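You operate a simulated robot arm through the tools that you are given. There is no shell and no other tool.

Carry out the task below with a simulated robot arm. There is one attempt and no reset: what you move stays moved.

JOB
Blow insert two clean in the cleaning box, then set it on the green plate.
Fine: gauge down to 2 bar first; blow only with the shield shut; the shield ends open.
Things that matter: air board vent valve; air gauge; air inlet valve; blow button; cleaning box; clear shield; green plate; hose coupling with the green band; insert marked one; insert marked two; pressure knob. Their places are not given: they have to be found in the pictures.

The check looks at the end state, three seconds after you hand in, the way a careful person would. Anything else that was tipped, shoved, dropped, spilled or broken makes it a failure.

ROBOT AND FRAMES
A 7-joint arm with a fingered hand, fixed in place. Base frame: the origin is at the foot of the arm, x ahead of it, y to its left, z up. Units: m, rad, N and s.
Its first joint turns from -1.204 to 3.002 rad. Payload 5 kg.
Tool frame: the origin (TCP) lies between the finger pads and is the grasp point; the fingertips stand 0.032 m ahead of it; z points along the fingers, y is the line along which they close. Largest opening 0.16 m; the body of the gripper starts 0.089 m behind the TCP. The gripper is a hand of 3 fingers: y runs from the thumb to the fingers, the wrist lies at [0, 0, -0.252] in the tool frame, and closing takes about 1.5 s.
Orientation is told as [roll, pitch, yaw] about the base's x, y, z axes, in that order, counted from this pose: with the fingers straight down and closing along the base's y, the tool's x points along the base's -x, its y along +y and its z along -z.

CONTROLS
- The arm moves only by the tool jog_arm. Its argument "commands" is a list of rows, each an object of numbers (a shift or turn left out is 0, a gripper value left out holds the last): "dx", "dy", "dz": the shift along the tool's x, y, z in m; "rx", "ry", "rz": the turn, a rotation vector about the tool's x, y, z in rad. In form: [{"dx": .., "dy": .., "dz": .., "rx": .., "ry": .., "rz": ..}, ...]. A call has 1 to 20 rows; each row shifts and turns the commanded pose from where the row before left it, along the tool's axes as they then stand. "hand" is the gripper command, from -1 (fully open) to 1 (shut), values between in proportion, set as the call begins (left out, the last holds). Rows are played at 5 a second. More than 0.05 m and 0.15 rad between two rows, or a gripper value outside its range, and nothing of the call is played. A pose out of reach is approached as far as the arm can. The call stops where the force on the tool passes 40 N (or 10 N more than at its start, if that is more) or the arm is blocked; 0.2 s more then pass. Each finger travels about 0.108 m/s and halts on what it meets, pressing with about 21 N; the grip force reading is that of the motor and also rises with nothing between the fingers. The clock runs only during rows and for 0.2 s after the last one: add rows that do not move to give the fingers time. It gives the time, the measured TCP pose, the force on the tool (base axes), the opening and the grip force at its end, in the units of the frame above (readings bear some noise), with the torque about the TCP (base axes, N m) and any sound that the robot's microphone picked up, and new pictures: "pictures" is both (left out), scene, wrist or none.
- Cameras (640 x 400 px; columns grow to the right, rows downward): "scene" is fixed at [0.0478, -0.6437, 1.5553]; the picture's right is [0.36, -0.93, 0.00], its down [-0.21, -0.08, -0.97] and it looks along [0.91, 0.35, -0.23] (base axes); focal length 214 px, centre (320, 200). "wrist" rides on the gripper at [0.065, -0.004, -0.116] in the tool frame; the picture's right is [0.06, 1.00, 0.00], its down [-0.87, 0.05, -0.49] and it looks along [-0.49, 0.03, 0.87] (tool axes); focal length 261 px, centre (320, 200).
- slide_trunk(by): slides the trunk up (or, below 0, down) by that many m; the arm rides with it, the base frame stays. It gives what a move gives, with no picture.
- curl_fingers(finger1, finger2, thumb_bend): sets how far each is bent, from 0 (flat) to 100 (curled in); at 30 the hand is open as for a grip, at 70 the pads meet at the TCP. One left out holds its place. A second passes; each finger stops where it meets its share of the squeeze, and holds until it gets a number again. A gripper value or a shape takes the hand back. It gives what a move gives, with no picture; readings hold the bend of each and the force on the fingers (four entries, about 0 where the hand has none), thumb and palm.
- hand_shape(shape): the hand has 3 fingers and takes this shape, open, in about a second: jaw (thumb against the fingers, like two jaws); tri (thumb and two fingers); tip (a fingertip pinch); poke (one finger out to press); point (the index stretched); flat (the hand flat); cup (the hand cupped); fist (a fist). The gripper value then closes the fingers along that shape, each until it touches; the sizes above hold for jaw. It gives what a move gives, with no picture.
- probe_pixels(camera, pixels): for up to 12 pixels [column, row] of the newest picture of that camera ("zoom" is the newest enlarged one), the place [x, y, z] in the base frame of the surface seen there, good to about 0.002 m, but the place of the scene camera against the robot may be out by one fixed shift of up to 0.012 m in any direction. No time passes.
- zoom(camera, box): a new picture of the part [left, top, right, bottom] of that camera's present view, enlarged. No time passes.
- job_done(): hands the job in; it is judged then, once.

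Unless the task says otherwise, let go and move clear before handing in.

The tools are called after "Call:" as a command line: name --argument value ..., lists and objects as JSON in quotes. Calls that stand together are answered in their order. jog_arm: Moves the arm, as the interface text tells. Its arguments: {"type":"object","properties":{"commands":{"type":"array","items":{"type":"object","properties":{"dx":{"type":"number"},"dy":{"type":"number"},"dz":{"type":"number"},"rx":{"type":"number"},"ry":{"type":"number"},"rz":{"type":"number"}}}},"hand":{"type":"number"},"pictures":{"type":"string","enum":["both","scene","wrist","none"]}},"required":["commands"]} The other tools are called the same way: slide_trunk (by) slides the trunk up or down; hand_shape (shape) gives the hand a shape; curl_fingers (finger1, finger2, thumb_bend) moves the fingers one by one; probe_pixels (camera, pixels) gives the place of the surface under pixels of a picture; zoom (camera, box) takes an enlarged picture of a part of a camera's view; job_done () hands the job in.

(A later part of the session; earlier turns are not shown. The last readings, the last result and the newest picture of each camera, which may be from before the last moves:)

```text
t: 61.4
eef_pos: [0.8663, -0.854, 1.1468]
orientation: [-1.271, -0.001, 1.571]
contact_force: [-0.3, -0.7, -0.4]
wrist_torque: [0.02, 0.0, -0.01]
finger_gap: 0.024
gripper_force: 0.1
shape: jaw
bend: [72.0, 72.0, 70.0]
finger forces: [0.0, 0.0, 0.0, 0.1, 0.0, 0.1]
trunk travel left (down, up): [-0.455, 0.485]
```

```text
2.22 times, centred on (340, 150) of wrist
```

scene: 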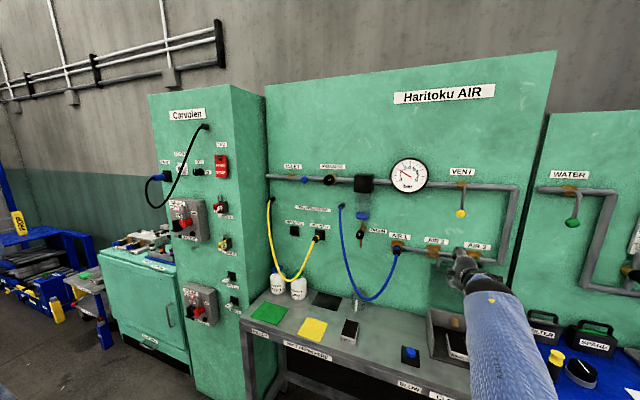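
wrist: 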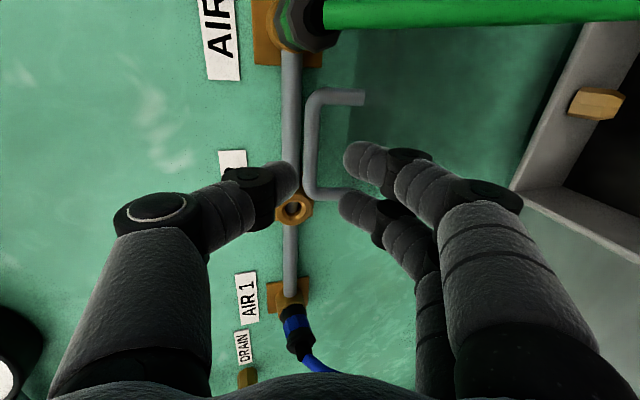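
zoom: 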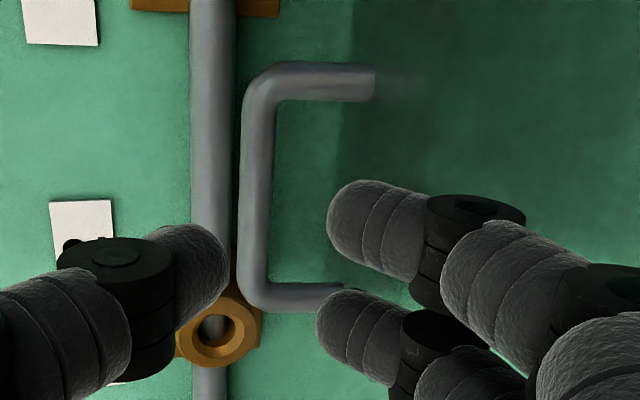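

The bar now appears at column ~308 rather than 318; the shield may have leaned back slightly. I'll probe it.

Call:
probe_pixels --camera "wrist" --pixels '[[310, 150], [306, 150], [314, 150], [335, 97], [355, 98], [330, 195], [310, 120], [308, 180], [290, 130], [355, 160], [345, 205], [285, 180]]'

```text
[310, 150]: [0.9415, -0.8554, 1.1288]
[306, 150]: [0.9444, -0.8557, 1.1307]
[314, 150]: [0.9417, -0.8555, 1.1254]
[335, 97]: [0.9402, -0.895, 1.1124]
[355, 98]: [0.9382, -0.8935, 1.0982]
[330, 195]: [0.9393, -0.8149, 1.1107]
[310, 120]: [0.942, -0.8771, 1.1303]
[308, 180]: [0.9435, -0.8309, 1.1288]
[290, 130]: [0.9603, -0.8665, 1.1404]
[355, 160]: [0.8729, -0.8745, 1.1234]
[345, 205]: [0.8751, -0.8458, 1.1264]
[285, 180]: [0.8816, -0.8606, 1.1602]
```

The shield got pushed back slightly (bar front now at x≈0.9415, still open), since the curled fingers present a wide front and hit the panel. I'll back off, switch to a single-finger shape, and see its geometry.

Call:
jog_arm --commands '[{"dz": -0.04}, {"dz": -0.04}, {"dz": -0.04}, {}]' --pictures "none"

Call:
hand_shape --shape "poke"

Call:
jog_arm --commands '[{}]' --pictures "both"

```text
t: 62.4
eef_pos: [0.7549, -0.8523, 1.1811]
orientation: [-1.273, 0.0, 1.573]
contact_force: [0.3, 0.6, -1.1]
wrist_torque: [-0.03, -0.05, 0.03]
finger_gap: 0.0244
gripper_force: 0.1
shape: jaw
bend: [72.0, 72.0, 70.0]
finger forces: [0.0, 0.0, 0.0, 0.0, 0.0, 0.0]
trunk travel left (down, up): [-0.455, 0.485]
```

```text
t: 63.3
eef_pos: [0.7552, -0.8524, 1.1826]
orientation: [-1.274, 0.0, 1.571]
contact_force: [-0.4, 0.5, -1.1]
wrist_torque: [-0.03, 0.0, -0.02]
finger_gap: 0.0002
gripper_force: 0.0
shape: poke
bend: [100.0, 100.0, 46.0]
finger forces: [0.1, 0.0, 0.0, 0.0, 0.0, 0.0]
trunk travel left (down, up): [-0.455, 0.485]
```

```text
t: 63.7
eef_pos: [0.755, -0.8524, 1.1833]
orientation: [-1.274, 0.0, 1.572]
contact_force: [0.6, -0.6, 0.3]
wrist_torque: [-0.03, -0.04, 0.01]
finger_gap: 0.0
gripper_force: 0.0
shape: poke
bend: [100.0, 100.0, 46.0]
finger forces: [0.1, 0.1, 0.0, 0.0, 0.1, 0.0]
trunk travel left (down, up): [-0.455, 0.485]
```

scene: 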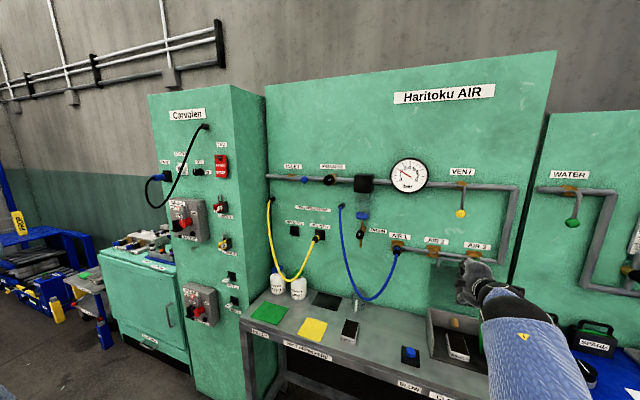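
wrist: 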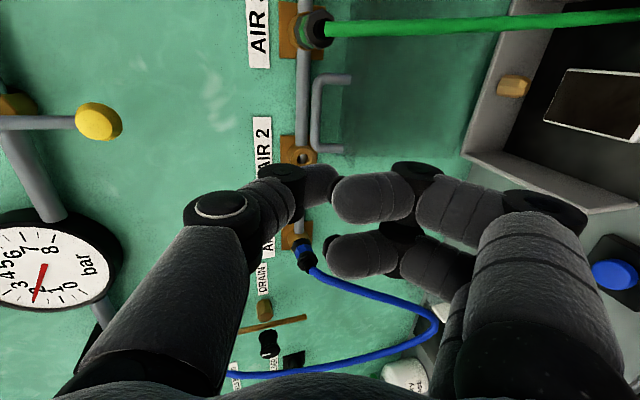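

"Poke" curls both fingers here; not the straight finger I want. I'll try "point".

Call:
hand_shape --shape "point"

Call:
jog_arm --commands '[{}]' --pictures "wrist"

```text
t: 64.6
eef_pos: [0.7535, -0.8518, 1.1826]
orientation: [-1.275, -0.001, 1.571]
contact_force: [0.2, 0.1, -0.5]
wrist_torque: [0.01, -0.01, -0.01]
finger_gap: 0.0
gripper_force: 0.0
shape: point
bend: [37.0, 100.0, 43.0]
finger forces: [0.0, 0.1, 0.0, 0.0, 0.0, 0.1]
trunk travel left (down, up): [-0.455, 0.485]
```

```text
t: 65.0
eef_pos: [0.7543, -0.8518, 1.1818]
orientation: [-1.274, 0.001, 1.571]
contact_force: [-0.9, -0.5, 0.7]
wrist_torque: [0.0, 0.02, -0.05]
finger_gap: 0.0
gripper_force: 0.0
shape: point
bend: [36.0, 100.0, 43.0]
finger forces: [0.0, 0.0, 0.1, 0.1, 0.0, 0.1]
trunk travel left (down, up): [-0.455, 0.485]
```

wrist: 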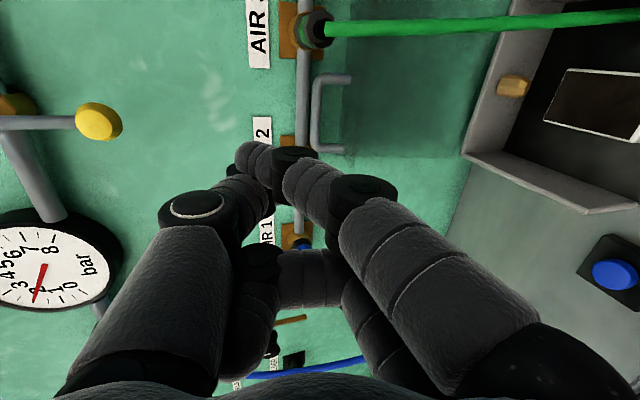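

In "point" the index forms an upward hook (tip near (245,155)). I'll probe its segments to learn its geometry in the tool frame.

Call:
probe_pixels --camera "wrist" --pixels '[[240, 152], [255, 160], [270, 160], [292, 158], [310, 185], [340, 195], [362, 190], [390, 240], [430, 290], [200, 205], [230, 185], [260, 255]]'

Call:
zoom --camera "scene" --box '[430, 230, 530, 310]'

```text
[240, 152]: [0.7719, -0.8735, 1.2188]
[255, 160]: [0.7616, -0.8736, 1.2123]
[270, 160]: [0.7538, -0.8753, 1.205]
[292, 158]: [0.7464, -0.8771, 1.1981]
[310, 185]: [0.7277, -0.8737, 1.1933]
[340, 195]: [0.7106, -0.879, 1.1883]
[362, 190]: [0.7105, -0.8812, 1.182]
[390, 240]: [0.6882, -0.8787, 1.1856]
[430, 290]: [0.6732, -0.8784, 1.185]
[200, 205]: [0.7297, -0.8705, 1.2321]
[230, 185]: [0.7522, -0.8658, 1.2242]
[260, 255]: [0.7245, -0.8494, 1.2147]
```

```text
5.00 times, centred on (480, 270) of scene
```

zoom: 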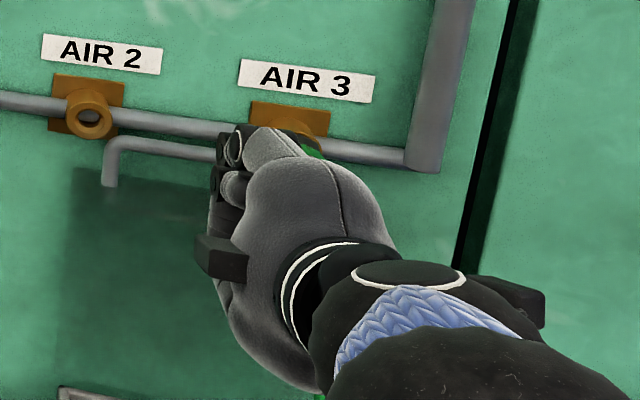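

The index in "point" is curved with the thumb close beside it. I'd rather have one straight finger with the others curled: I'll set finger1 to 5, finger2 and thumb to 100 and look.

Call:
curl_fingers --finger1 5 --finger2 100 --thumb_bend 100

Call:
jog_arm --commands '[{}]' --pictures "wrist"

```text
t: 66.0
eef_pos: [0.7548, -0.852, 1.1832]
orientation: [-1.273, 0.0, 1.57]
contact_force: [-0.5, 0.2, 0.6]
wrist_torque: [0.01, -0.02, 0.02]
finger_gap: 0.0061
gripper_force: 0.0
shape: fingers
bend: [92.0, 100.0, 86.0]
finger forces: [0.0, 0.0, 0.1, 0.0, 0.1, 0.0]
trunk travel left (down, up): [-0.455, 0.485]
```

```text
t: 66.4
eef_pos: [0.7541, -0.8507, 1.1824]
orientation: [-1.273, -0.001, 1.57]
contact_force: [-0.1, -0.5, -0.1]
wrist_torque: [0.0, 0.03, 0.03]
finger_gap: 0.0059
gripper_force: 0.1
shape: fingers
bend: [92.0, 100.0, 86.0]
finger forces: [0.1, 0.1, 0.1, 0.0, 0.0, 0.0]
trunk travel left (down, up): [-0.455, 0.485]
```

wrist: 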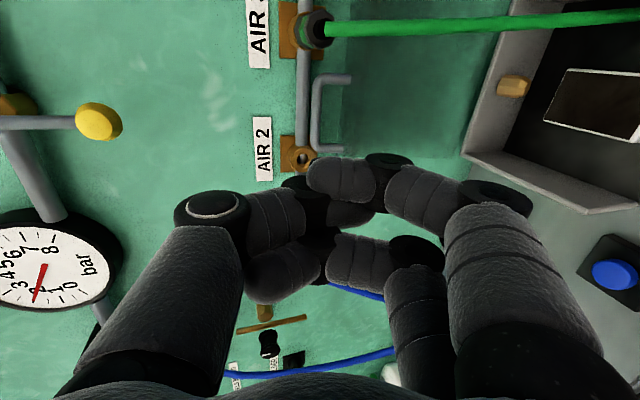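

The fingers tangled (finger1 reads 92). I'll open all first, then curl only finger2 and the thumb.

Call:
hand_shape --shape "jaw"

Call:
curl_fingers --finger1 5 --finger2 100 --thumb_bend 30

Call:
jog_arm --commands '[{}]' --pictures "wrist"

```text
t: 67.3
eef_pos: [0.7543, -0.8525, 1.1824]
orientation: [-1.274, 0.001, 1.57]
contact_force: [0.8, 0.8, -0.7]
wrist_torque: [0.02, 0.02, -0.01]
finger_gap: 0.0
gripper_force: 0.0
shape: jaw
bend: [71.0, 92.0, 48.0]
finger forces: [0.0, 0.0, 0.0, 0.0, 0.1, 0.1]
trunk travel left (down, up): [-0.455, 0.485]
```

```text
t: 68.3
eef_pos: [0.7541, -0.8518, 1.1828]
orientation: [-1.275, 0.001, 1.571]
contact_force: [-0.8, -0.6, 0.5]
wrist_torque: [0.0, 0.0, 0.01]
finger_gap: 0.0056
gripper_force: 0.0
shape: fingers
bend: [59.0, 93.0, 50.0]
finger forces: [0.1, 0.0, 0.1, 0.0, 0.1, 0.0]
trunk travel left (down, up): [-0.455, 0.485]
```

```text
t: 68.7
eef_pos: [0.7539, -0.8511, 1.183]
orientation: [-1.275, -0.002, 1.571]
contact_force: [-0.1, -0.4, -1.2]
wrist_torque: [0.02, -0.03, -0.01]
finger_gap: 0.0055
gripper_force: 0.1
shape: fingers
bend: [59.0, 93.0, 51.0]
finger forces: [0.0, 0.0, 0.0, 0.1, 0.0, 0.1]
trunk travel left (down, up): [-0.455, 0.485]
```

wrist: 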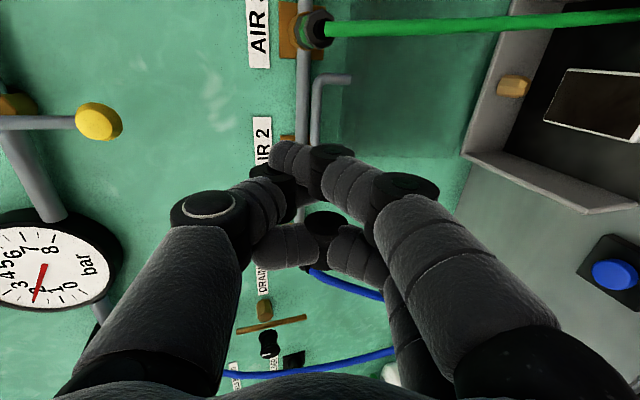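

The hand stayed near closed since the last gripper value was 0.7. I'll command fully open to untangle.

Call:
jog_arm --commands '[{}, {}, {}, {}, {}, {}, {}, {}]' --hand -1.0 --pictures "wrist"

```text
t: 70.5
eef_pos: [0.7539, -0.852, 1.1814]
orientation: [-1.274, 0.0, 1.571]
contact_force: [0.1, 0.3, 0.2]
wrist_torque: [0.01, -0.01, -0.02]
finger_gap: 0.1599
gripper_force: 0.0
shape: jaw
bend: [30.0, 30.0, 30.0]
finger forces: [0.0, 0.0, 0.0, 0.1, 0.1, 0.0]
trunk travel left (down, up): [-0.455, 0.485]
```

wrist: 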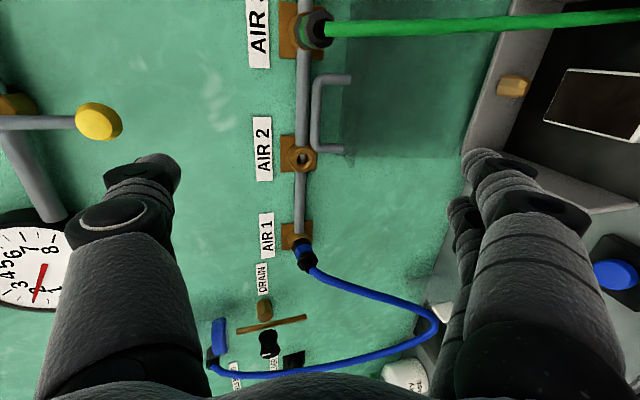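

Untangled. Now I'll keep finger1 nearly straight while curling finger2 and the thumb in.

Call:
curl_fingers --finger1 10 --finger2 30 --thumb_bend 100

Call:
jog_arm --commands '[{}]' --pictures "wrist"

```text
t: 71.5
eef_pos: [0.7534, -0.8528, 1.1831]
orientation: [-1.274, 0.001, 1.571]
contact_force: [0.2, 0.0, 0.3]
wrist_torque: [-0.03, 0.02, -0.03]
finger_gap: 0.076
gripper_force: 0.1
shape: fingers
bend: [10.0, 30.0, 100.0]
finger forces: [0.1, 0.0, 0.0, 0.0, 0.0, 0.0]
trunk travel left (down, up): [-0.455, 0.485]
```

```text
t: 71.9
eef_pos: [0.7545, -0.8513, 1.1823]
orientation: [-1.275, 0.001, 1.571]
contact_force: [-0.6, 0.2, -0.5]
wrist_torque: [0.0, -0.01, 0.05]
finger_gap: 0.0761
gripper_force: 0.1
shape: fingers
bend: [10.0, 30.0, 100.0]
finger forces: [0.0, 0.0, 0.0, 0.1, 0.0, 0.1]
trunk travel left (down, up): [-0.455, 0.485]
```

wrist: 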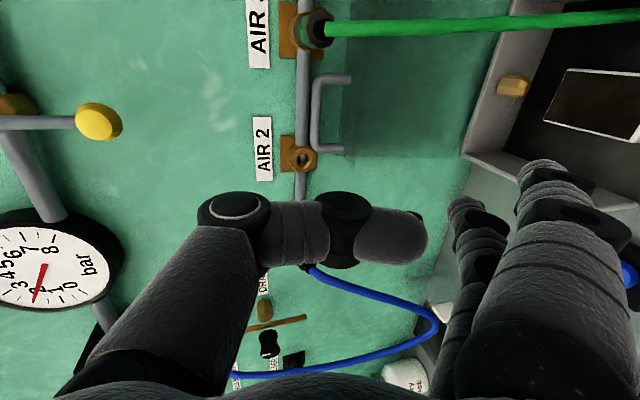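

The thumb is now tucked away and the fingers point ahead. I'll probe the finger tips to get their places in the tool frame.

Call:
probe_pixels --camera "wrist" --pixels '[[535, 165], [550, 185], [565, 210], [580, 250], [462, 203], [470, 220], [475, 245], [470, 290], [415, 235], [390, 225], [345, 215], [300, 220]]'

```text
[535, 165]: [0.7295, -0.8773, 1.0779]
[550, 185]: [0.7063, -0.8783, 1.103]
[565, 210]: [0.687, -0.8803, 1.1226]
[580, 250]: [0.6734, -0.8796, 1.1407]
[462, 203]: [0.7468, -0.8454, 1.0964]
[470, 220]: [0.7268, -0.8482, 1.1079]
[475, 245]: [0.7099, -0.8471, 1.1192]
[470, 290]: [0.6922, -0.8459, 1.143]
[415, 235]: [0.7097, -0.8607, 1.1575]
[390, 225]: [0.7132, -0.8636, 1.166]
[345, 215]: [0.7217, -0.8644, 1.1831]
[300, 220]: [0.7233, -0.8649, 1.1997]
```

Fingers at bend 30 point nearly straight ahead, 50 mm beyond the tucked thumb, on the underside of the hand. Plan: pitch the tool slightly up, pass both fingers through the handle's U under the bar, curl them up behind it and pull. I'll set both fingers to 42 and pitch.

Call:
curl_fingers --finger1 42 --finger2 42 --thumb_bend 100

Call:
jog_arm --commands '[{"rx": 0.137}, {"rx": 0.137}, {"rx": 0.137}, {"rx": 0.136}, {}]' --pictures "both"

```text
t: 72.9
eef_pos: [0.7537, -0.8519, 1.1825]
orientation: [-1.274, 0.0, 1.571]
contact_force: [-0.7, -0.4, 0.0]
wrist_torque: [0.0, -0.01, 0.02]
finger_gap: 0.0518
gripper_force: 0.1
shape: fingers
bend: [42.0, 42.0, 100.0]
finger forces: [0.0, 0.1, 0.0, 0.0, 0.0, 0.0]
trunk travel left (down, up): [-0.455, 0.485]
```

```text
t: 74.1
eef_pos: [0.7542, -0.853, 1.1823]
orientation: [-1.822, 0.001, 1.57]
contact_force: [-0.1, -0.1, -0.4]
wrist_torque: [0.01, 0.01, 0.01]
finger_gap: 0.0521
gripper_force: 0.1
shape: fingers
bend: [42.0, 42.0, 100.0]
finger forces: [0.1, 0.0, 0.0, 0.1, 0.0, 0.0]
trunk travel left (down, up): [-0.455, 0.485]
```

scene: 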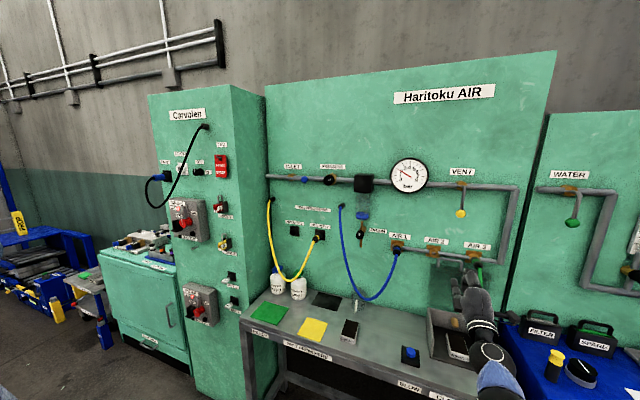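
wrist: 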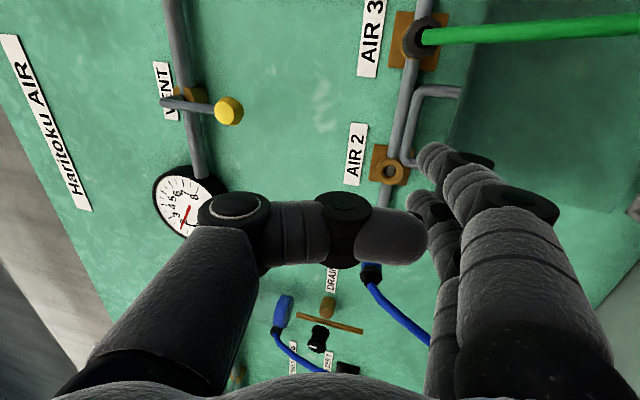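

Now the fingers (tips at (430,155),(420,200)) aim at the handle. I'll probe them, the bar and legs again from here.

Call:
probe_pixels --camera "wrist" --pixels '[[428, 152], [440, 165], [465, 185], [490, 200], [418, 200], [425, 215], [405, 120], [440, 90], [412, 160], [415, 110], [400, 240], [375, 235]]'

Call:
zoom --camera "wrist" --box '[350, 50, 510, 230]'

```text
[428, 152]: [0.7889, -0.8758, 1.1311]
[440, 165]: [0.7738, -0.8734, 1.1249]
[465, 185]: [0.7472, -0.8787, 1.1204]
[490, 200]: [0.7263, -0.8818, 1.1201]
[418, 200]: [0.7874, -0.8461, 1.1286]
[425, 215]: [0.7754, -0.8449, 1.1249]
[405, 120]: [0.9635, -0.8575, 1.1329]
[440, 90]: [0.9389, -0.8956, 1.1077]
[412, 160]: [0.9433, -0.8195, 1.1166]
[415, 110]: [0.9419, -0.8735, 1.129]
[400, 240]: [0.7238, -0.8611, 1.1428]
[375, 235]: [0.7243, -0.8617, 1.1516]
```

```text
2.22 times, centred on (430, 140) of wrist
```

zoom: 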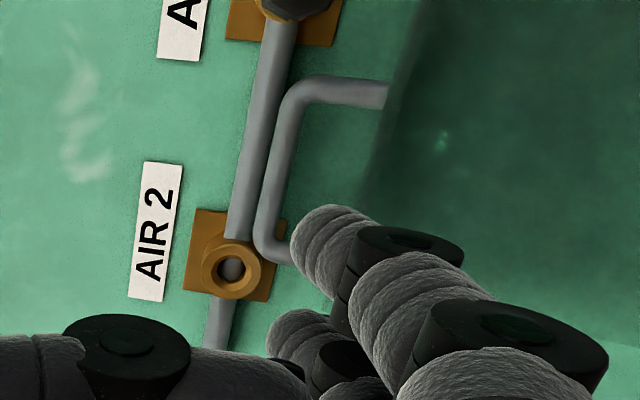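

Finger tip centre is at about TCP+(0.045, -, -0.055). I'll lower 17 mm and move forward until the tips are just short of the handle plane, then look again.

Call:
jog_arm --commands '[{"dz": -0.0043, "dy": 0.0165, "dx": 0.002}, {"dz": 0.0305, "dy": 0.0079}, {"dz": 0.0305, "dy": 0.0079}, {"dz": 0.0305, "dy": 0.0079}, {"dz": 0.0245, "dy": 0.0063}, {}, {}]' --pictures "both"

Call:
zoom --camera "wrist" --box '[340, 60, 500, 240]'

```text
t: 75.7
eef_pos: [0.8705, -0.8547, 1.1691]
orientation: [-1.827, 0.002, 1.571]
contact_force: [-14.1, -5.4, 16.5]
wrist_torque: [-0.36, 0.51, -0.15]
finger_gap: 0.0489
gripper_force: 11.1
shape: fingers
bend: [46.0, 46.0, 100.0]
finger forces: [10.7, 10.7, 0.0, 0.1, 0.0, 0.0]
trunk travel left (down, up): [-0.455, 0.485]
```

scene: 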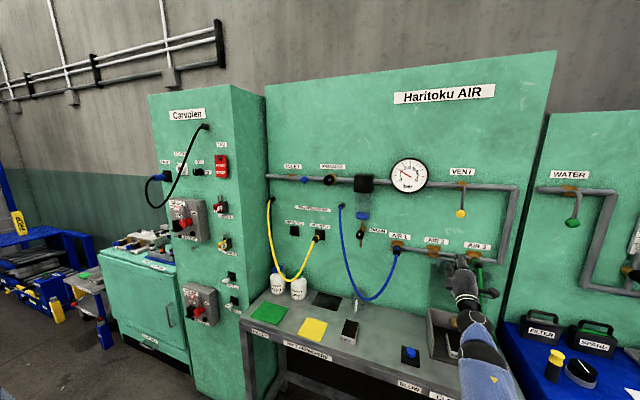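
wrist: 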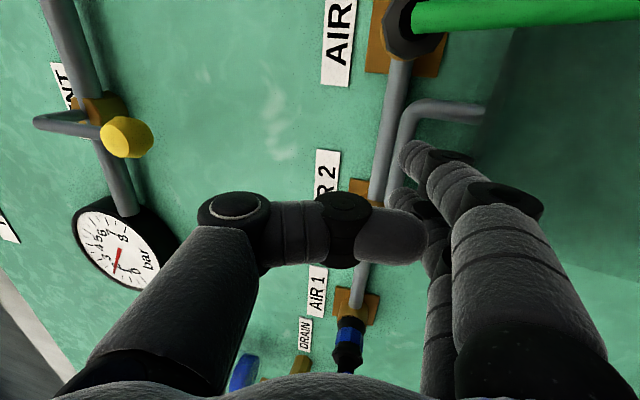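

```text
2.22 times, centred on (420, 150) of wrist
```

zoom: 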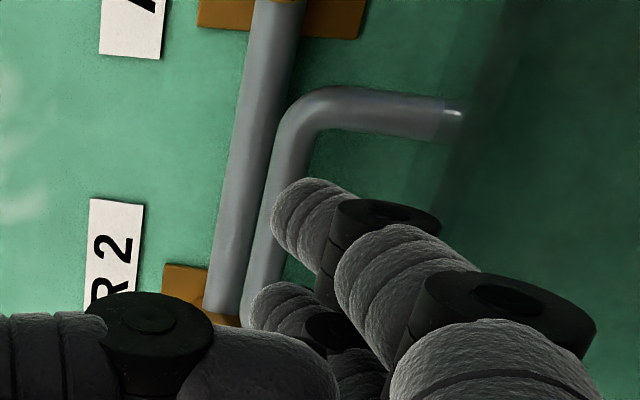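

There is a light contact (14 N back, 16 N up on the fingers). I'll probe where the finger tips are relative to the bar and panel edge.

Call:
probe_pixels --camera "zoom" --pixels '[[285, 205], [278, 230], [300, 190], [320, 240], [262, 300], [275, 160], [262, 230], [400, 105], [440, 118], [430, 105], [380, 260], [250, 290]]'

```text
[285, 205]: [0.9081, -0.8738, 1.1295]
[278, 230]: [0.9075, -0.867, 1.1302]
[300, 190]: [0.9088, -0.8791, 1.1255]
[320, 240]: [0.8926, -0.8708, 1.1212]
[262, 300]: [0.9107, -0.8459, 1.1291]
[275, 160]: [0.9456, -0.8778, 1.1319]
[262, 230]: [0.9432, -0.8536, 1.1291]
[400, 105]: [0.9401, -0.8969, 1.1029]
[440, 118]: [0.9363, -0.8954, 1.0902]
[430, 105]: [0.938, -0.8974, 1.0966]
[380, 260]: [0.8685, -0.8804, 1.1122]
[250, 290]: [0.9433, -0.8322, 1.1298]
```

The contact occurs about 2 cm in front of the visible handle, so the clear shield likely has a see-through lip or thickness I haven't seen. I'll back off and study the shield's clear edges.

Call:
jog_arm --commands '[{"dz": -0.0305, "dy": -0.0079}, {"dz": -0.0305, "dy": -0.0079}, {"dz": -0.0305, "dy": -0.0079}, {}, {}]' --pictures "both"

Call:
zoom --camera "wrist" --box '[380, 40, 640, 240]'

Call:
zoom --camera "scene" --box '[415, 255, 505, 330]'

```text
t: 76.9
eef_pos: [0.7775, -0.8556, 1.1668]
orientation: [-1.82, 0.0, 1.572]
contact_force: [-0.4, 0.3, 0.1]
wrist_torque: [0.0, -0.01, -0.02]
finger_gap: 0.0518
gripper_force: 0.0
shape: fingers
bend: [42.0, 42.0, 100.0]
finger forces: [0.0, 0.1, 0.0, 0.1, 0.0, 0.1]
trunk travel left (down, up): [-0.455, 0.485]
```

scene: 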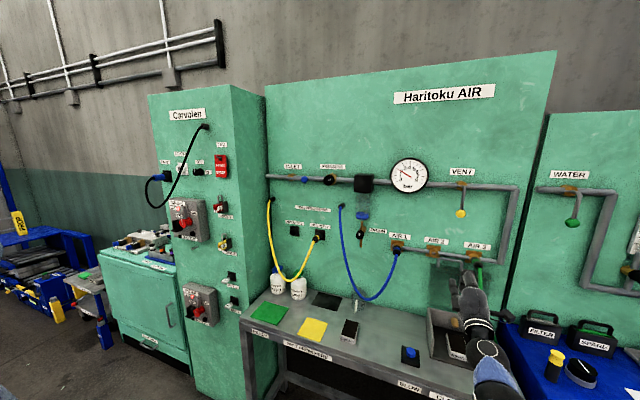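
wrist: 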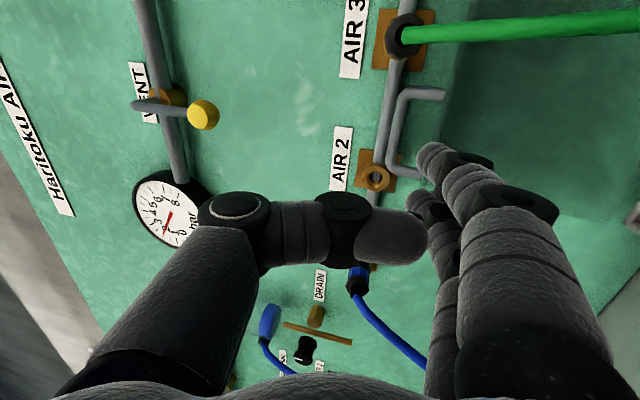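

```text
2.00 times, centred on (510, 140) of wrist
```

zoom: 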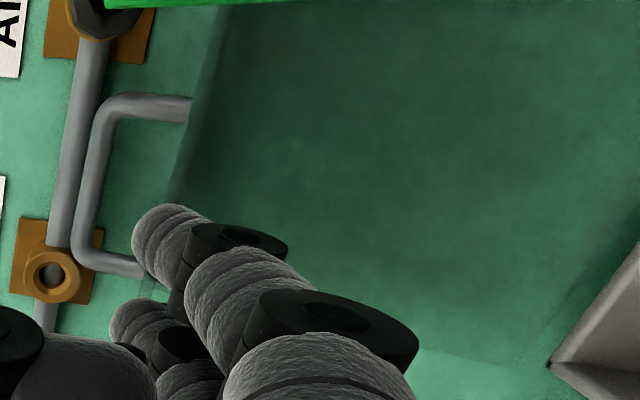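

```text
5.33 times, centred on (460, 292) of scene
```

zoom: 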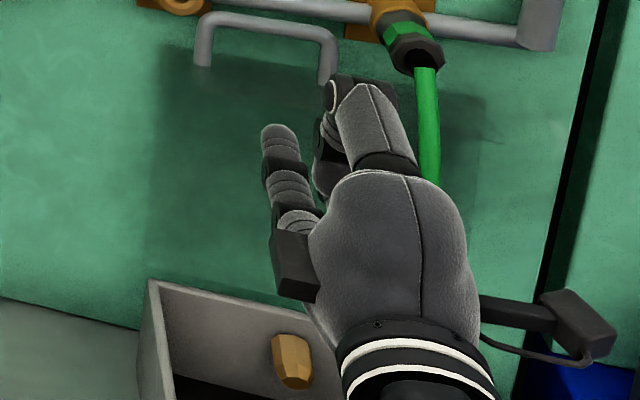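

I'll measure the true fingertip extent in the scene zoom (tip near (280,128)) and the shield's faint edges.

Call:
probe_pixels --camera "zoom" --pixels '[[278, 130], [270, 150], [290, 135], [330, 92], [325, 120], [204, 60], [328, 70], [265, 22], [180, 60], [450, 110], [290, 270], [585, 320]]'

Call:
zoom --camera "scene" --box '[435, 258, 485, 290]'

```text
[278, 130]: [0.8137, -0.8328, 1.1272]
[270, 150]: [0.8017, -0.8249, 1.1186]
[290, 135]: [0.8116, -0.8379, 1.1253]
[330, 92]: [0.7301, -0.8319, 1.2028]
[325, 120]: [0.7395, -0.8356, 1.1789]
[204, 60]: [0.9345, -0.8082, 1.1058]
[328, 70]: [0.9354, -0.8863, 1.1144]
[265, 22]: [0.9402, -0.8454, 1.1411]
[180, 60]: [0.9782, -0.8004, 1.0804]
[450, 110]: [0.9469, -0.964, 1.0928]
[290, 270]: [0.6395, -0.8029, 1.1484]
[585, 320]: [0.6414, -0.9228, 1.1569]
```

```text
12.50 times, centred on (460, 274) of scene
```

zoom: 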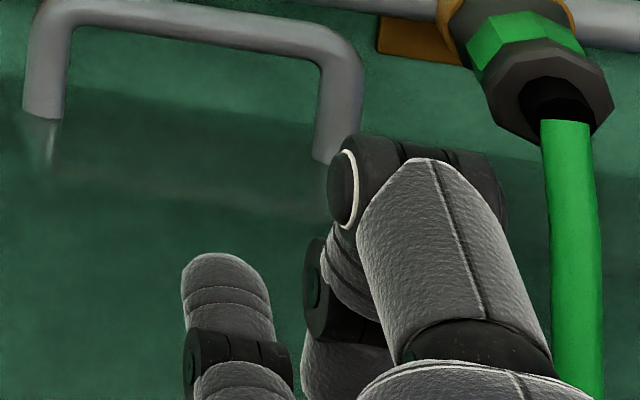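

The faint lines show a clear lip sticking out about 4–5 cm toward the robot at the panel's top (z≈1.09), below the handle; the shield is L-shaped. So my fingers must slide in nearly level between lip (1.095) and bar (1.122). I'll re-pitch to ~5° down and go to a stand-off.

Call:
jog_arm --commands '[{"rx": -0.12}, {"rx": -0.12}, {"rx": -0.1}, {"dz": 0.03, "dy": -0.0104}, {"dz": 0.0289, "dy": -0.0103}, {}, {}]' --pictures "wrist"

Call:
zoom --camera "wrist" --box '[320, 60, 480, 240]'

Call:
zoom --camera "scene" --box '[425, 255, 495, 300]'

```text
t: 78.5
eef_pos: [0.8374, -0.8587, 1.1827]
orientation: [-1.481, -0.001, 1.571]
contact_force: [-1.0, 0.3, 0.8]
wrist_torque: [0.01, 0.0, -0.01]
finger_gap: 0.052
gripper_force: 0.0
shape: fingers
bend: [42.0, 42.0, 100.0]
finger forces: [0.1, 0.0, 0.1, 0.0, 0.1, 0.0]
trunk travel left (down, up): [-0.455, 0.485]
```

wrist: 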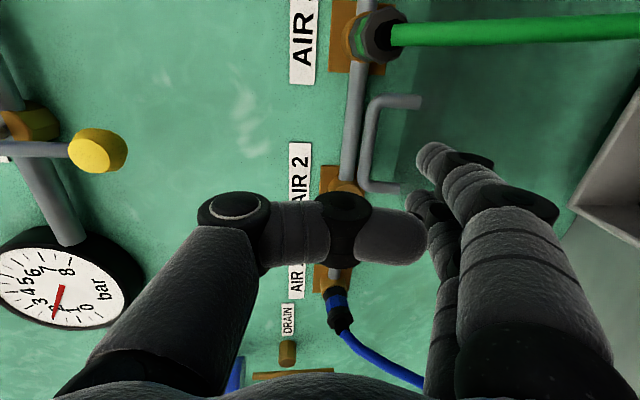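

```text
2.22 times, centred on (400, 150) of wrist
```

zoom: 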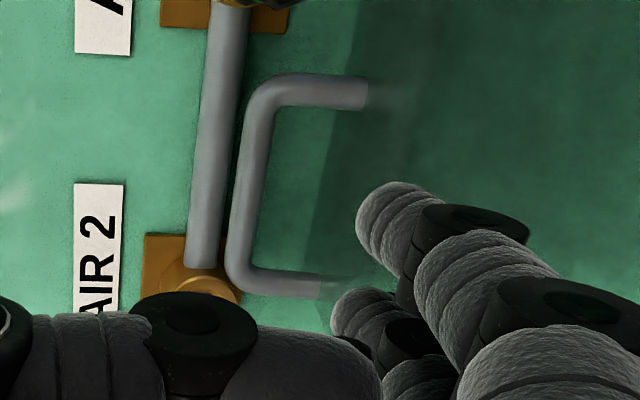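

```text
8.89 times, centred on (460, 278) of scene
```

zoom: 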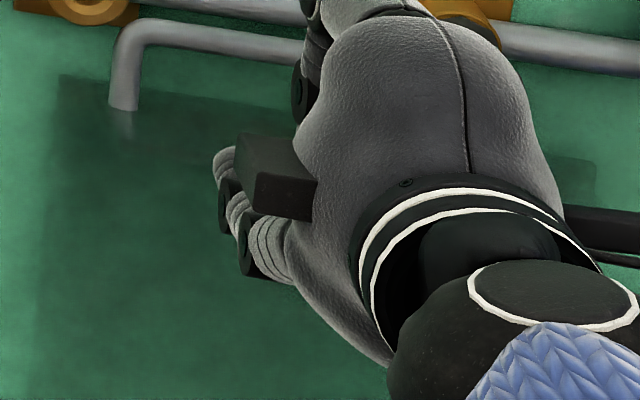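

Call:
probe_pixels --camera "zoom" --pixels '[[220, 158], [235, 185], [130, 85], [130, 100]]'

Call:
probe_pixels --camera "wrist" --pixels '[[425, 155], [435, 170], [460, 185], [418, 200], [425, 215], [368, 150], [365, 130], [410, 102], [420, 103], [395, 188], [400, 188], [410, 235]]'

```text
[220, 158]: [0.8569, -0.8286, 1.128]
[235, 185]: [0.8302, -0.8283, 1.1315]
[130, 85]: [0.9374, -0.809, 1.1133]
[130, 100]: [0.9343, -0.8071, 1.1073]
```

```text
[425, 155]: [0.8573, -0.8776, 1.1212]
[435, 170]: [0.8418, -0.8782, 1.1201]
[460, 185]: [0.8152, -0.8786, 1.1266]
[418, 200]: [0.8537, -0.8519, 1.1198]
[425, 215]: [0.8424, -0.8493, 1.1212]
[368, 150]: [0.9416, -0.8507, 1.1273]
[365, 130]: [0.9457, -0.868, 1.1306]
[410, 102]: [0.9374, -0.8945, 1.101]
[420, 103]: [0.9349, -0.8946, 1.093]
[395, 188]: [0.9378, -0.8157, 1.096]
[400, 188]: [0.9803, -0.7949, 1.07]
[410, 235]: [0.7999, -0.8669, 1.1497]
```

The fingertips' upper side is at z≈1.121, slightly low for the slot; I'll raise 4 mm and advance 5 cm, watching forces.

Call:
jog_arm --commands '[{"dy": -0.004}, {"dz": 0.02}, {"dz": 0.02}, {"dz": 0.01}, {}]' --pictures "none"

Call:
jog_arm --commands '[{"dz": 0.01}, {"dz": 0.01}, {}]' --pictures "wrist"

Call:
zoom --camera "wrist" --box '[300, 60, 480, 240]'

```text
t: 79.7
eef_pos: [0.8882, -0.8564, 1.1793]
orientation: [-1.48, -0.002, 1.572]
contact_force: [0.2, -0.2, 1.7]
wrist_torque: [-0.03, -0.02, 0.02]
finger_gap: 0.0516
gripper_force: 0.3
shape: fingers
bend: [42.0, 42.0, 100.0]
finger forces: [0.4, 0.4, 0.1, 0.0, 0.0, 0.0]
trunk travel left (down, up): [-0.455, 0.485]
```

```text
t: 80.5
eef_pos: [0.9073, -0.8561, 1.1787]
orientation: [-1.482, 0.001, 1.57]
contact_force: [-1.5, -0.7, 5.3]
wrist_torque: [-0.02, 0.11, 0.0]
finger_gap: 0.0511
gripper_force: 2.3
shape: fingers
bend: [43.0, 43.0, 100.0]
finger forces: [2.6, 2.7, 0.0, 0.0, 0.0, 0.0]
trunk travel left (down, up): [-0.455, 0.485]
```

wrist: 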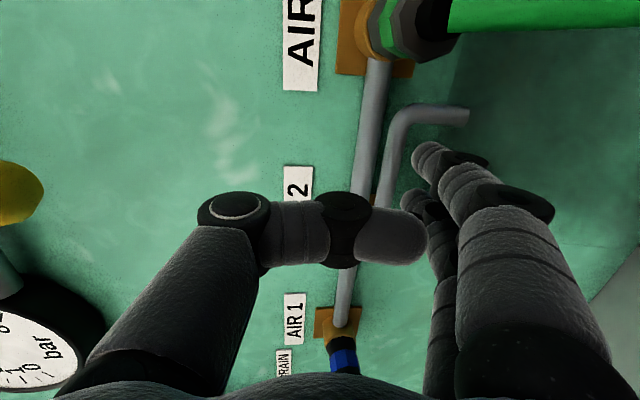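

```text
2.22 times, centred on (390, 150) of wrist
```

zoom: 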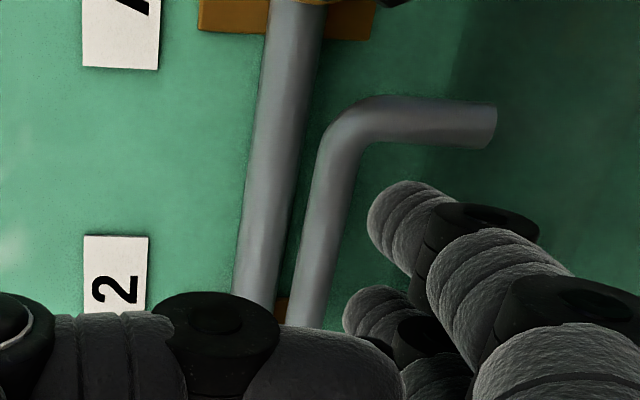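

Light upward contact (5 N): the fingers brush the lip. I'll check heights against the bar before going further.

Call:
probe_pixels --camera "zoom" --pixels '[[380, 205], [375, 225], [400, 190], [430, 240], [355, 310], [360, 295], [335, 170], [345, 200], [325, 230], [480, 120], [440, 115], [300, 260]]'

```text
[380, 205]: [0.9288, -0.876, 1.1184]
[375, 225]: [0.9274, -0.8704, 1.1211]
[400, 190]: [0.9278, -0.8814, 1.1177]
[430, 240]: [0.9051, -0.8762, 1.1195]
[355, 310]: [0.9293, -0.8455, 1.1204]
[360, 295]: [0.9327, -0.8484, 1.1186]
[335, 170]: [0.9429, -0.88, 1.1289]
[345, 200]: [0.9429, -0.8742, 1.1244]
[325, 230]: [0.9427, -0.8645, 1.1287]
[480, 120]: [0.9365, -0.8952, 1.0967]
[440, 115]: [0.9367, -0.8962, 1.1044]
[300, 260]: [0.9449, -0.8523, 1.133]
```

The fingertip tops (z≈1.121) are just under the bar bottom (≈1.123) and right in front of it. I'll continue forward in small steps, limiting force.

Call:
jog_arm --commands '[{"dz": 0.006}, {"dz": 0.006}, {}]' --pictures "wrist"

Call:
zoom --camera "wrist" --box '[300, 60, 480, 240]'

```text
t: 81.3
eef_pos: [0.9203, -0.8563, 1.1774]
orientation: [-1.481, 0.001, 1.571]
contact_force: [-0.3, 0.5, 3.3]
wrist_torque: [0.02, 0.05, 0.01]
finger_gap: 0.0513
gripper_force: 1.3
shape: fingers
bend: [43.0, 43.0, 100.0]
finger forces: [1.3, 1.3, 0.0, 0.0, 0.0, 0.1]
trunk travel left (down, up): [-0.455, 0.485]
```

wrist: 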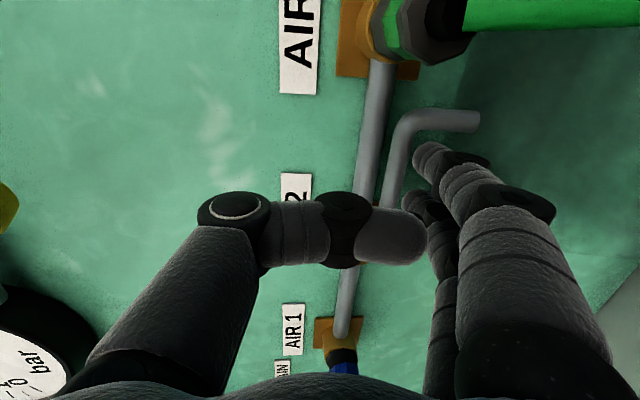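

```text
2.22 times, centred on (390, 150) of wrist
```

zoom: 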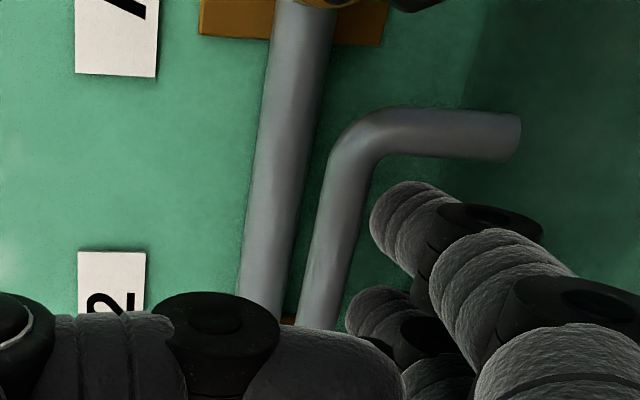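

Force is only 3 N, so the tips are sliding in under the bar. I'll advance another 12 mm.

Call:
jog_arm --commands '[{"dz": 0.006}, {"dz": 0.006}, {}]' --pictures "wrist"

Call:
zoom --camera "wrist" --box '[300, 60, 480, 240]'

Call:
probe_pixels --camera "zoom" --pixels '[[380, 205], [375, 225], [400, 190], [430, 240], [355, 310], [335, 170], [350, 200], [345, 230], [490, 130], [325, 270], [270, 250], [330, 340]]'

```text
t: 82.1
eef_pos: [0.932, -0.8566, 1.1752]
orientation: [-1.48, -0.001, 1.57]
contact_force: [-0.6, -1.2, 0.5]
wrist_torque: [0.0, 0.04, -0.01]
finger_gap: 0.0515
gripper_force: 0.5
shape: fingers
bend: [43.0, 43.0, 100.0]
finger forces: [0.6, 0.6, 0.1, 0.1, 0.1, 0.0]
trunk travel left (down, up): [-0.455, 0.485]
```

wrist: 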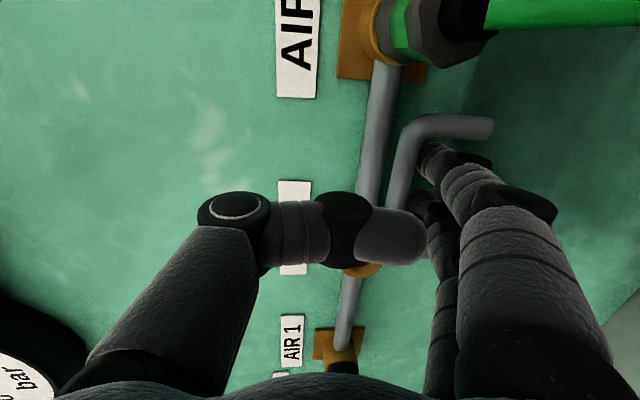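

```text
2.22 times, centred on (390, 150) of wrist
```

zoom: 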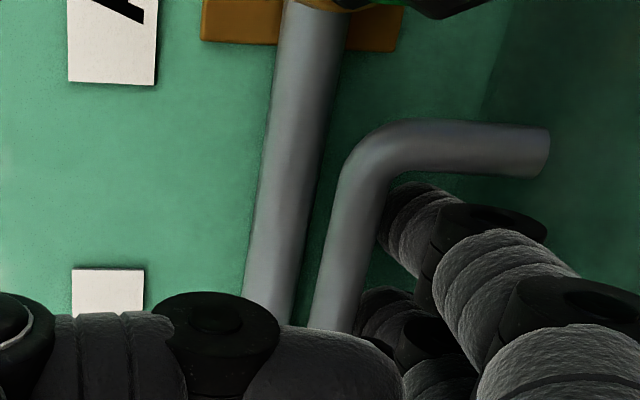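

```text
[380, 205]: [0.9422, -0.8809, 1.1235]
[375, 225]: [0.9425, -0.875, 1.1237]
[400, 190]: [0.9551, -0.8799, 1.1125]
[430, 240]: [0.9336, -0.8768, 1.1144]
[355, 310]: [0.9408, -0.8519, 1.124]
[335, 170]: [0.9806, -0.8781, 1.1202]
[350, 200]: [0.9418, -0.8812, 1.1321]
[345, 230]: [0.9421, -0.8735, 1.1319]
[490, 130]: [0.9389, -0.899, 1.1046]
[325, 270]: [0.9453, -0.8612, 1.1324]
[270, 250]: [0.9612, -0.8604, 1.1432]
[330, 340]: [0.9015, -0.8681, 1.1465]
```

The bar now occludes the fingertips, whose surface is at x≈0.955, so both fingers are through the U under the bar. I'll go 5 mm further and curl the fingers up to hook behind the bar.

Call:
jog_arm --commands '[{"dz": 0.005}, {}]' --pictures "none"

Call:
curl_fingers --finger1 54 --finger2 54

Call:
jog_arm --commands '[{}]' --pictures "wrist"

Call:
zoom --camera "wrist" --box '[300, 60, 480, 240]'

```text
t: 82.7
eef_pos: [0.9383, -0.8569, 1.1749]
orientation: [-1.48, 0.0, 1.57]
contact_force: [-0.3, 0.0, 0.8]
wrist_torque: [-0.02, 0.02, -0.01]
finger_gap: 0.0519
gripper_force: 0.2
shape: fingers
bend: [42.0, 42.0, 100.0]
finger forces: [0.4, 0.5, 0.0, 0.0, 0.0, 0.1]
trunk travel left (down, up): [-0.455, 0.485]
```

```text
t: 83.7
eef_pos: [0.938, -0.8563, 1.1737]
orientation: [-1.479, 0.0, 1.572]
contact_force: [-0.3, 3.2, -15.2]
wrist_torque: [0.16, 0.21, 0.07]
finger_gap: 0.0469
gripper_force: 7.2
shape: fingers
bend: [50.0, 50.0, 100.0]
finger forces: [7.3, 7.4, 0.0, 0.0, 0.0, 0.1]
trunk travel left (down, up): [-0.455, 0.485]
```

```text
t: 84.1
eef_pos: [0.9385, -0.8571, 1.1729]
orientation: [-1.478, 0.0, 1.572]
contact_force: [-0.8, 3.8, -15.1]
wrist_torque: [0.21, 0.18, 0.05]
finger_gap: 0.0472
gripper_force: 8.1
shape: fingers
bend: [49.0, 49.0, 100.0]
finger forces: [7.6, 7.7, 0.0, 0.1, 0.0, 0.0]
trunk travel left (down, up): [-0.455, 0.485]
```

wrist: 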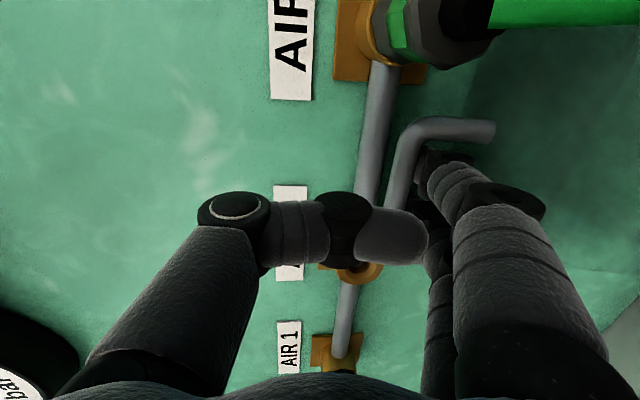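

```text
2.22 times, centred on (390, 150) of wrist
```

zoom: 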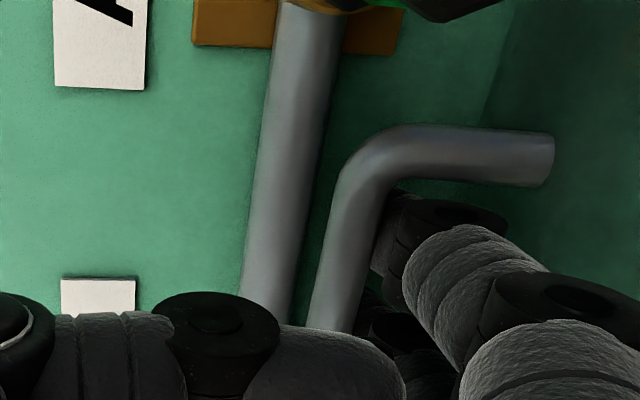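

The fingers press up on the bar with ~15 N. Now I'll pull toward -x gently and see whether the shield follows.

Call:
jog_arm --commands '[{"dz": -0.01, "dy": 0.0009}, {"dz": -0.01, "dy": 0.0009}, {"dz": -0.01, "dy": 0.0009}, {}]' --pictures "wrist"

Call:
zoom --camera "wrist" --box '[300, 60, 480, 240]'

Call:
probe_pixels --camera "zoom" --pixels '[[350, 200], [345, 250], [270, 250], [490, 150], [440, 150]]'

```text
t: 85.1
eef_pos: [0.9096, -0.8573, 1.1723]
orientation: [-1.479, 0.0, 1.573]
contact_force: [3.3, 6.8, -18.2]
wrist_torque: [0.38, 0.04, 0.08]
finger_gap: 0.0475
gripper_force: 9.2
shape: fingers
bend: [49.0, 49.0, 100.0]
finger forces: [9.0, 8.9, 0.0, 0.0, 0.0, 0.1]
trunk travel left (down, up): [-0.455, 0.485]
```

wrist: 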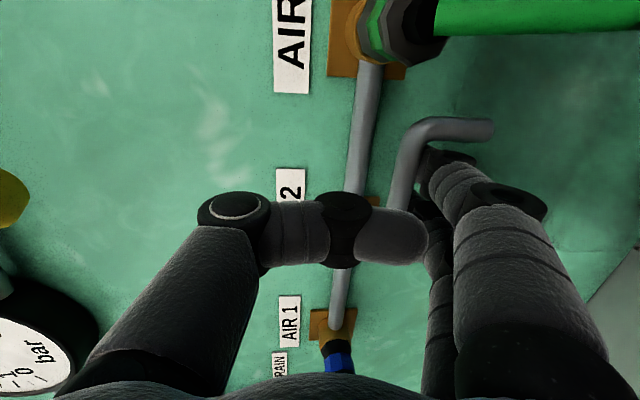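

```text
2.22 times, centred on (390, 150) of wrist
```

zoom: 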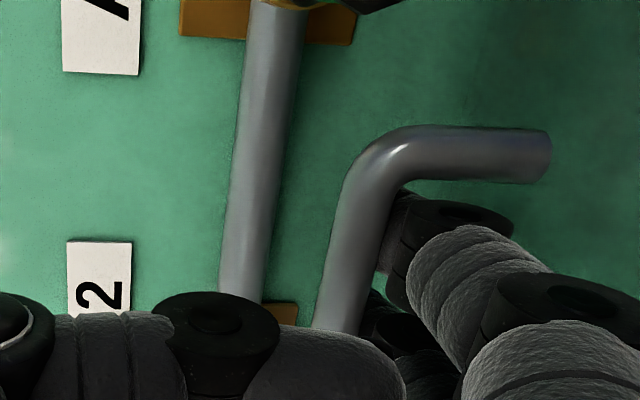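

```text
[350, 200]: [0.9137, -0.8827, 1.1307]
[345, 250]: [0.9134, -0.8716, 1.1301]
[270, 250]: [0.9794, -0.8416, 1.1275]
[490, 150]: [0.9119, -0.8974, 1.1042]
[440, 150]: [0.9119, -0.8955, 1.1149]
```

The shield follows: bar front is now at x≈0.9137 with only ~3 N pull. I'll continue pulling forward in small steps, following the arc.

Call:
jog_arm --commands '[{"dz": -0.01, "dy": 0.0015}, {"dz": -0.01, "dy": 0.002}, {"dz": -0.01, "dy": 0.0025}, {"dz": -0.01, "dy": 0.003}, {}]' --pictures "wrist"

Call:
zoom --camera "wrist" --box '[300, 60, 480, 240]'

Call:
probe_pixels --camera "zoom" --pixels '[[350, 200], [345, 250], [340, 280], [490, 150], [440, 150]]'

```text
t: 86.3
eef_pos: [0.8693, -0.8586, 1.1666]
orientation: [-1.48, 0.0, 1.57]
contact_force: [7.0, 7.2, -21.6]
wrist_torque: [0.4, -0.23, 0.07]
finger_gap: 0.0481
gripper_force: 10.3
shape: fingers
bend: [47.0, 47.0, 100.0]
finger forces: [11.2, 11.2, 0.1, 0.0, 0.1, 0.1]
trunk travel left (down, up): [-0.455, 0.485]
```

wrist: 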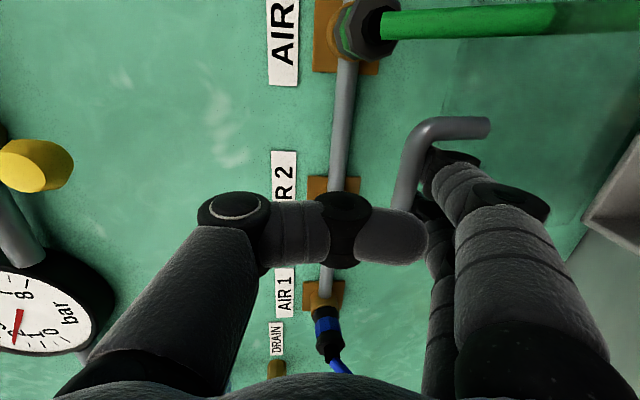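

```text
2.22 times, centred on (390, 150) of wrist
```

zoom: 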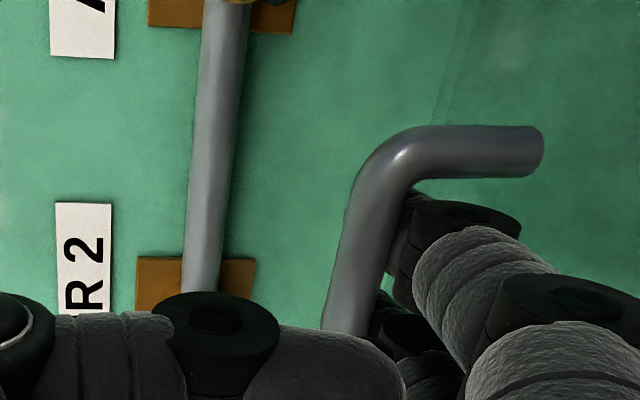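

```text
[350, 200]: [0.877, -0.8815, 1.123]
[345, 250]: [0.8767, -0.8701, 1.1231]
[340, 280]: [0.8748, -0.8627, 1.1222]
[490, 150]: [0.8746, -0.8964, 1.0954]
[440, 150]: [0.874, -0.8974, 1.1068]
```

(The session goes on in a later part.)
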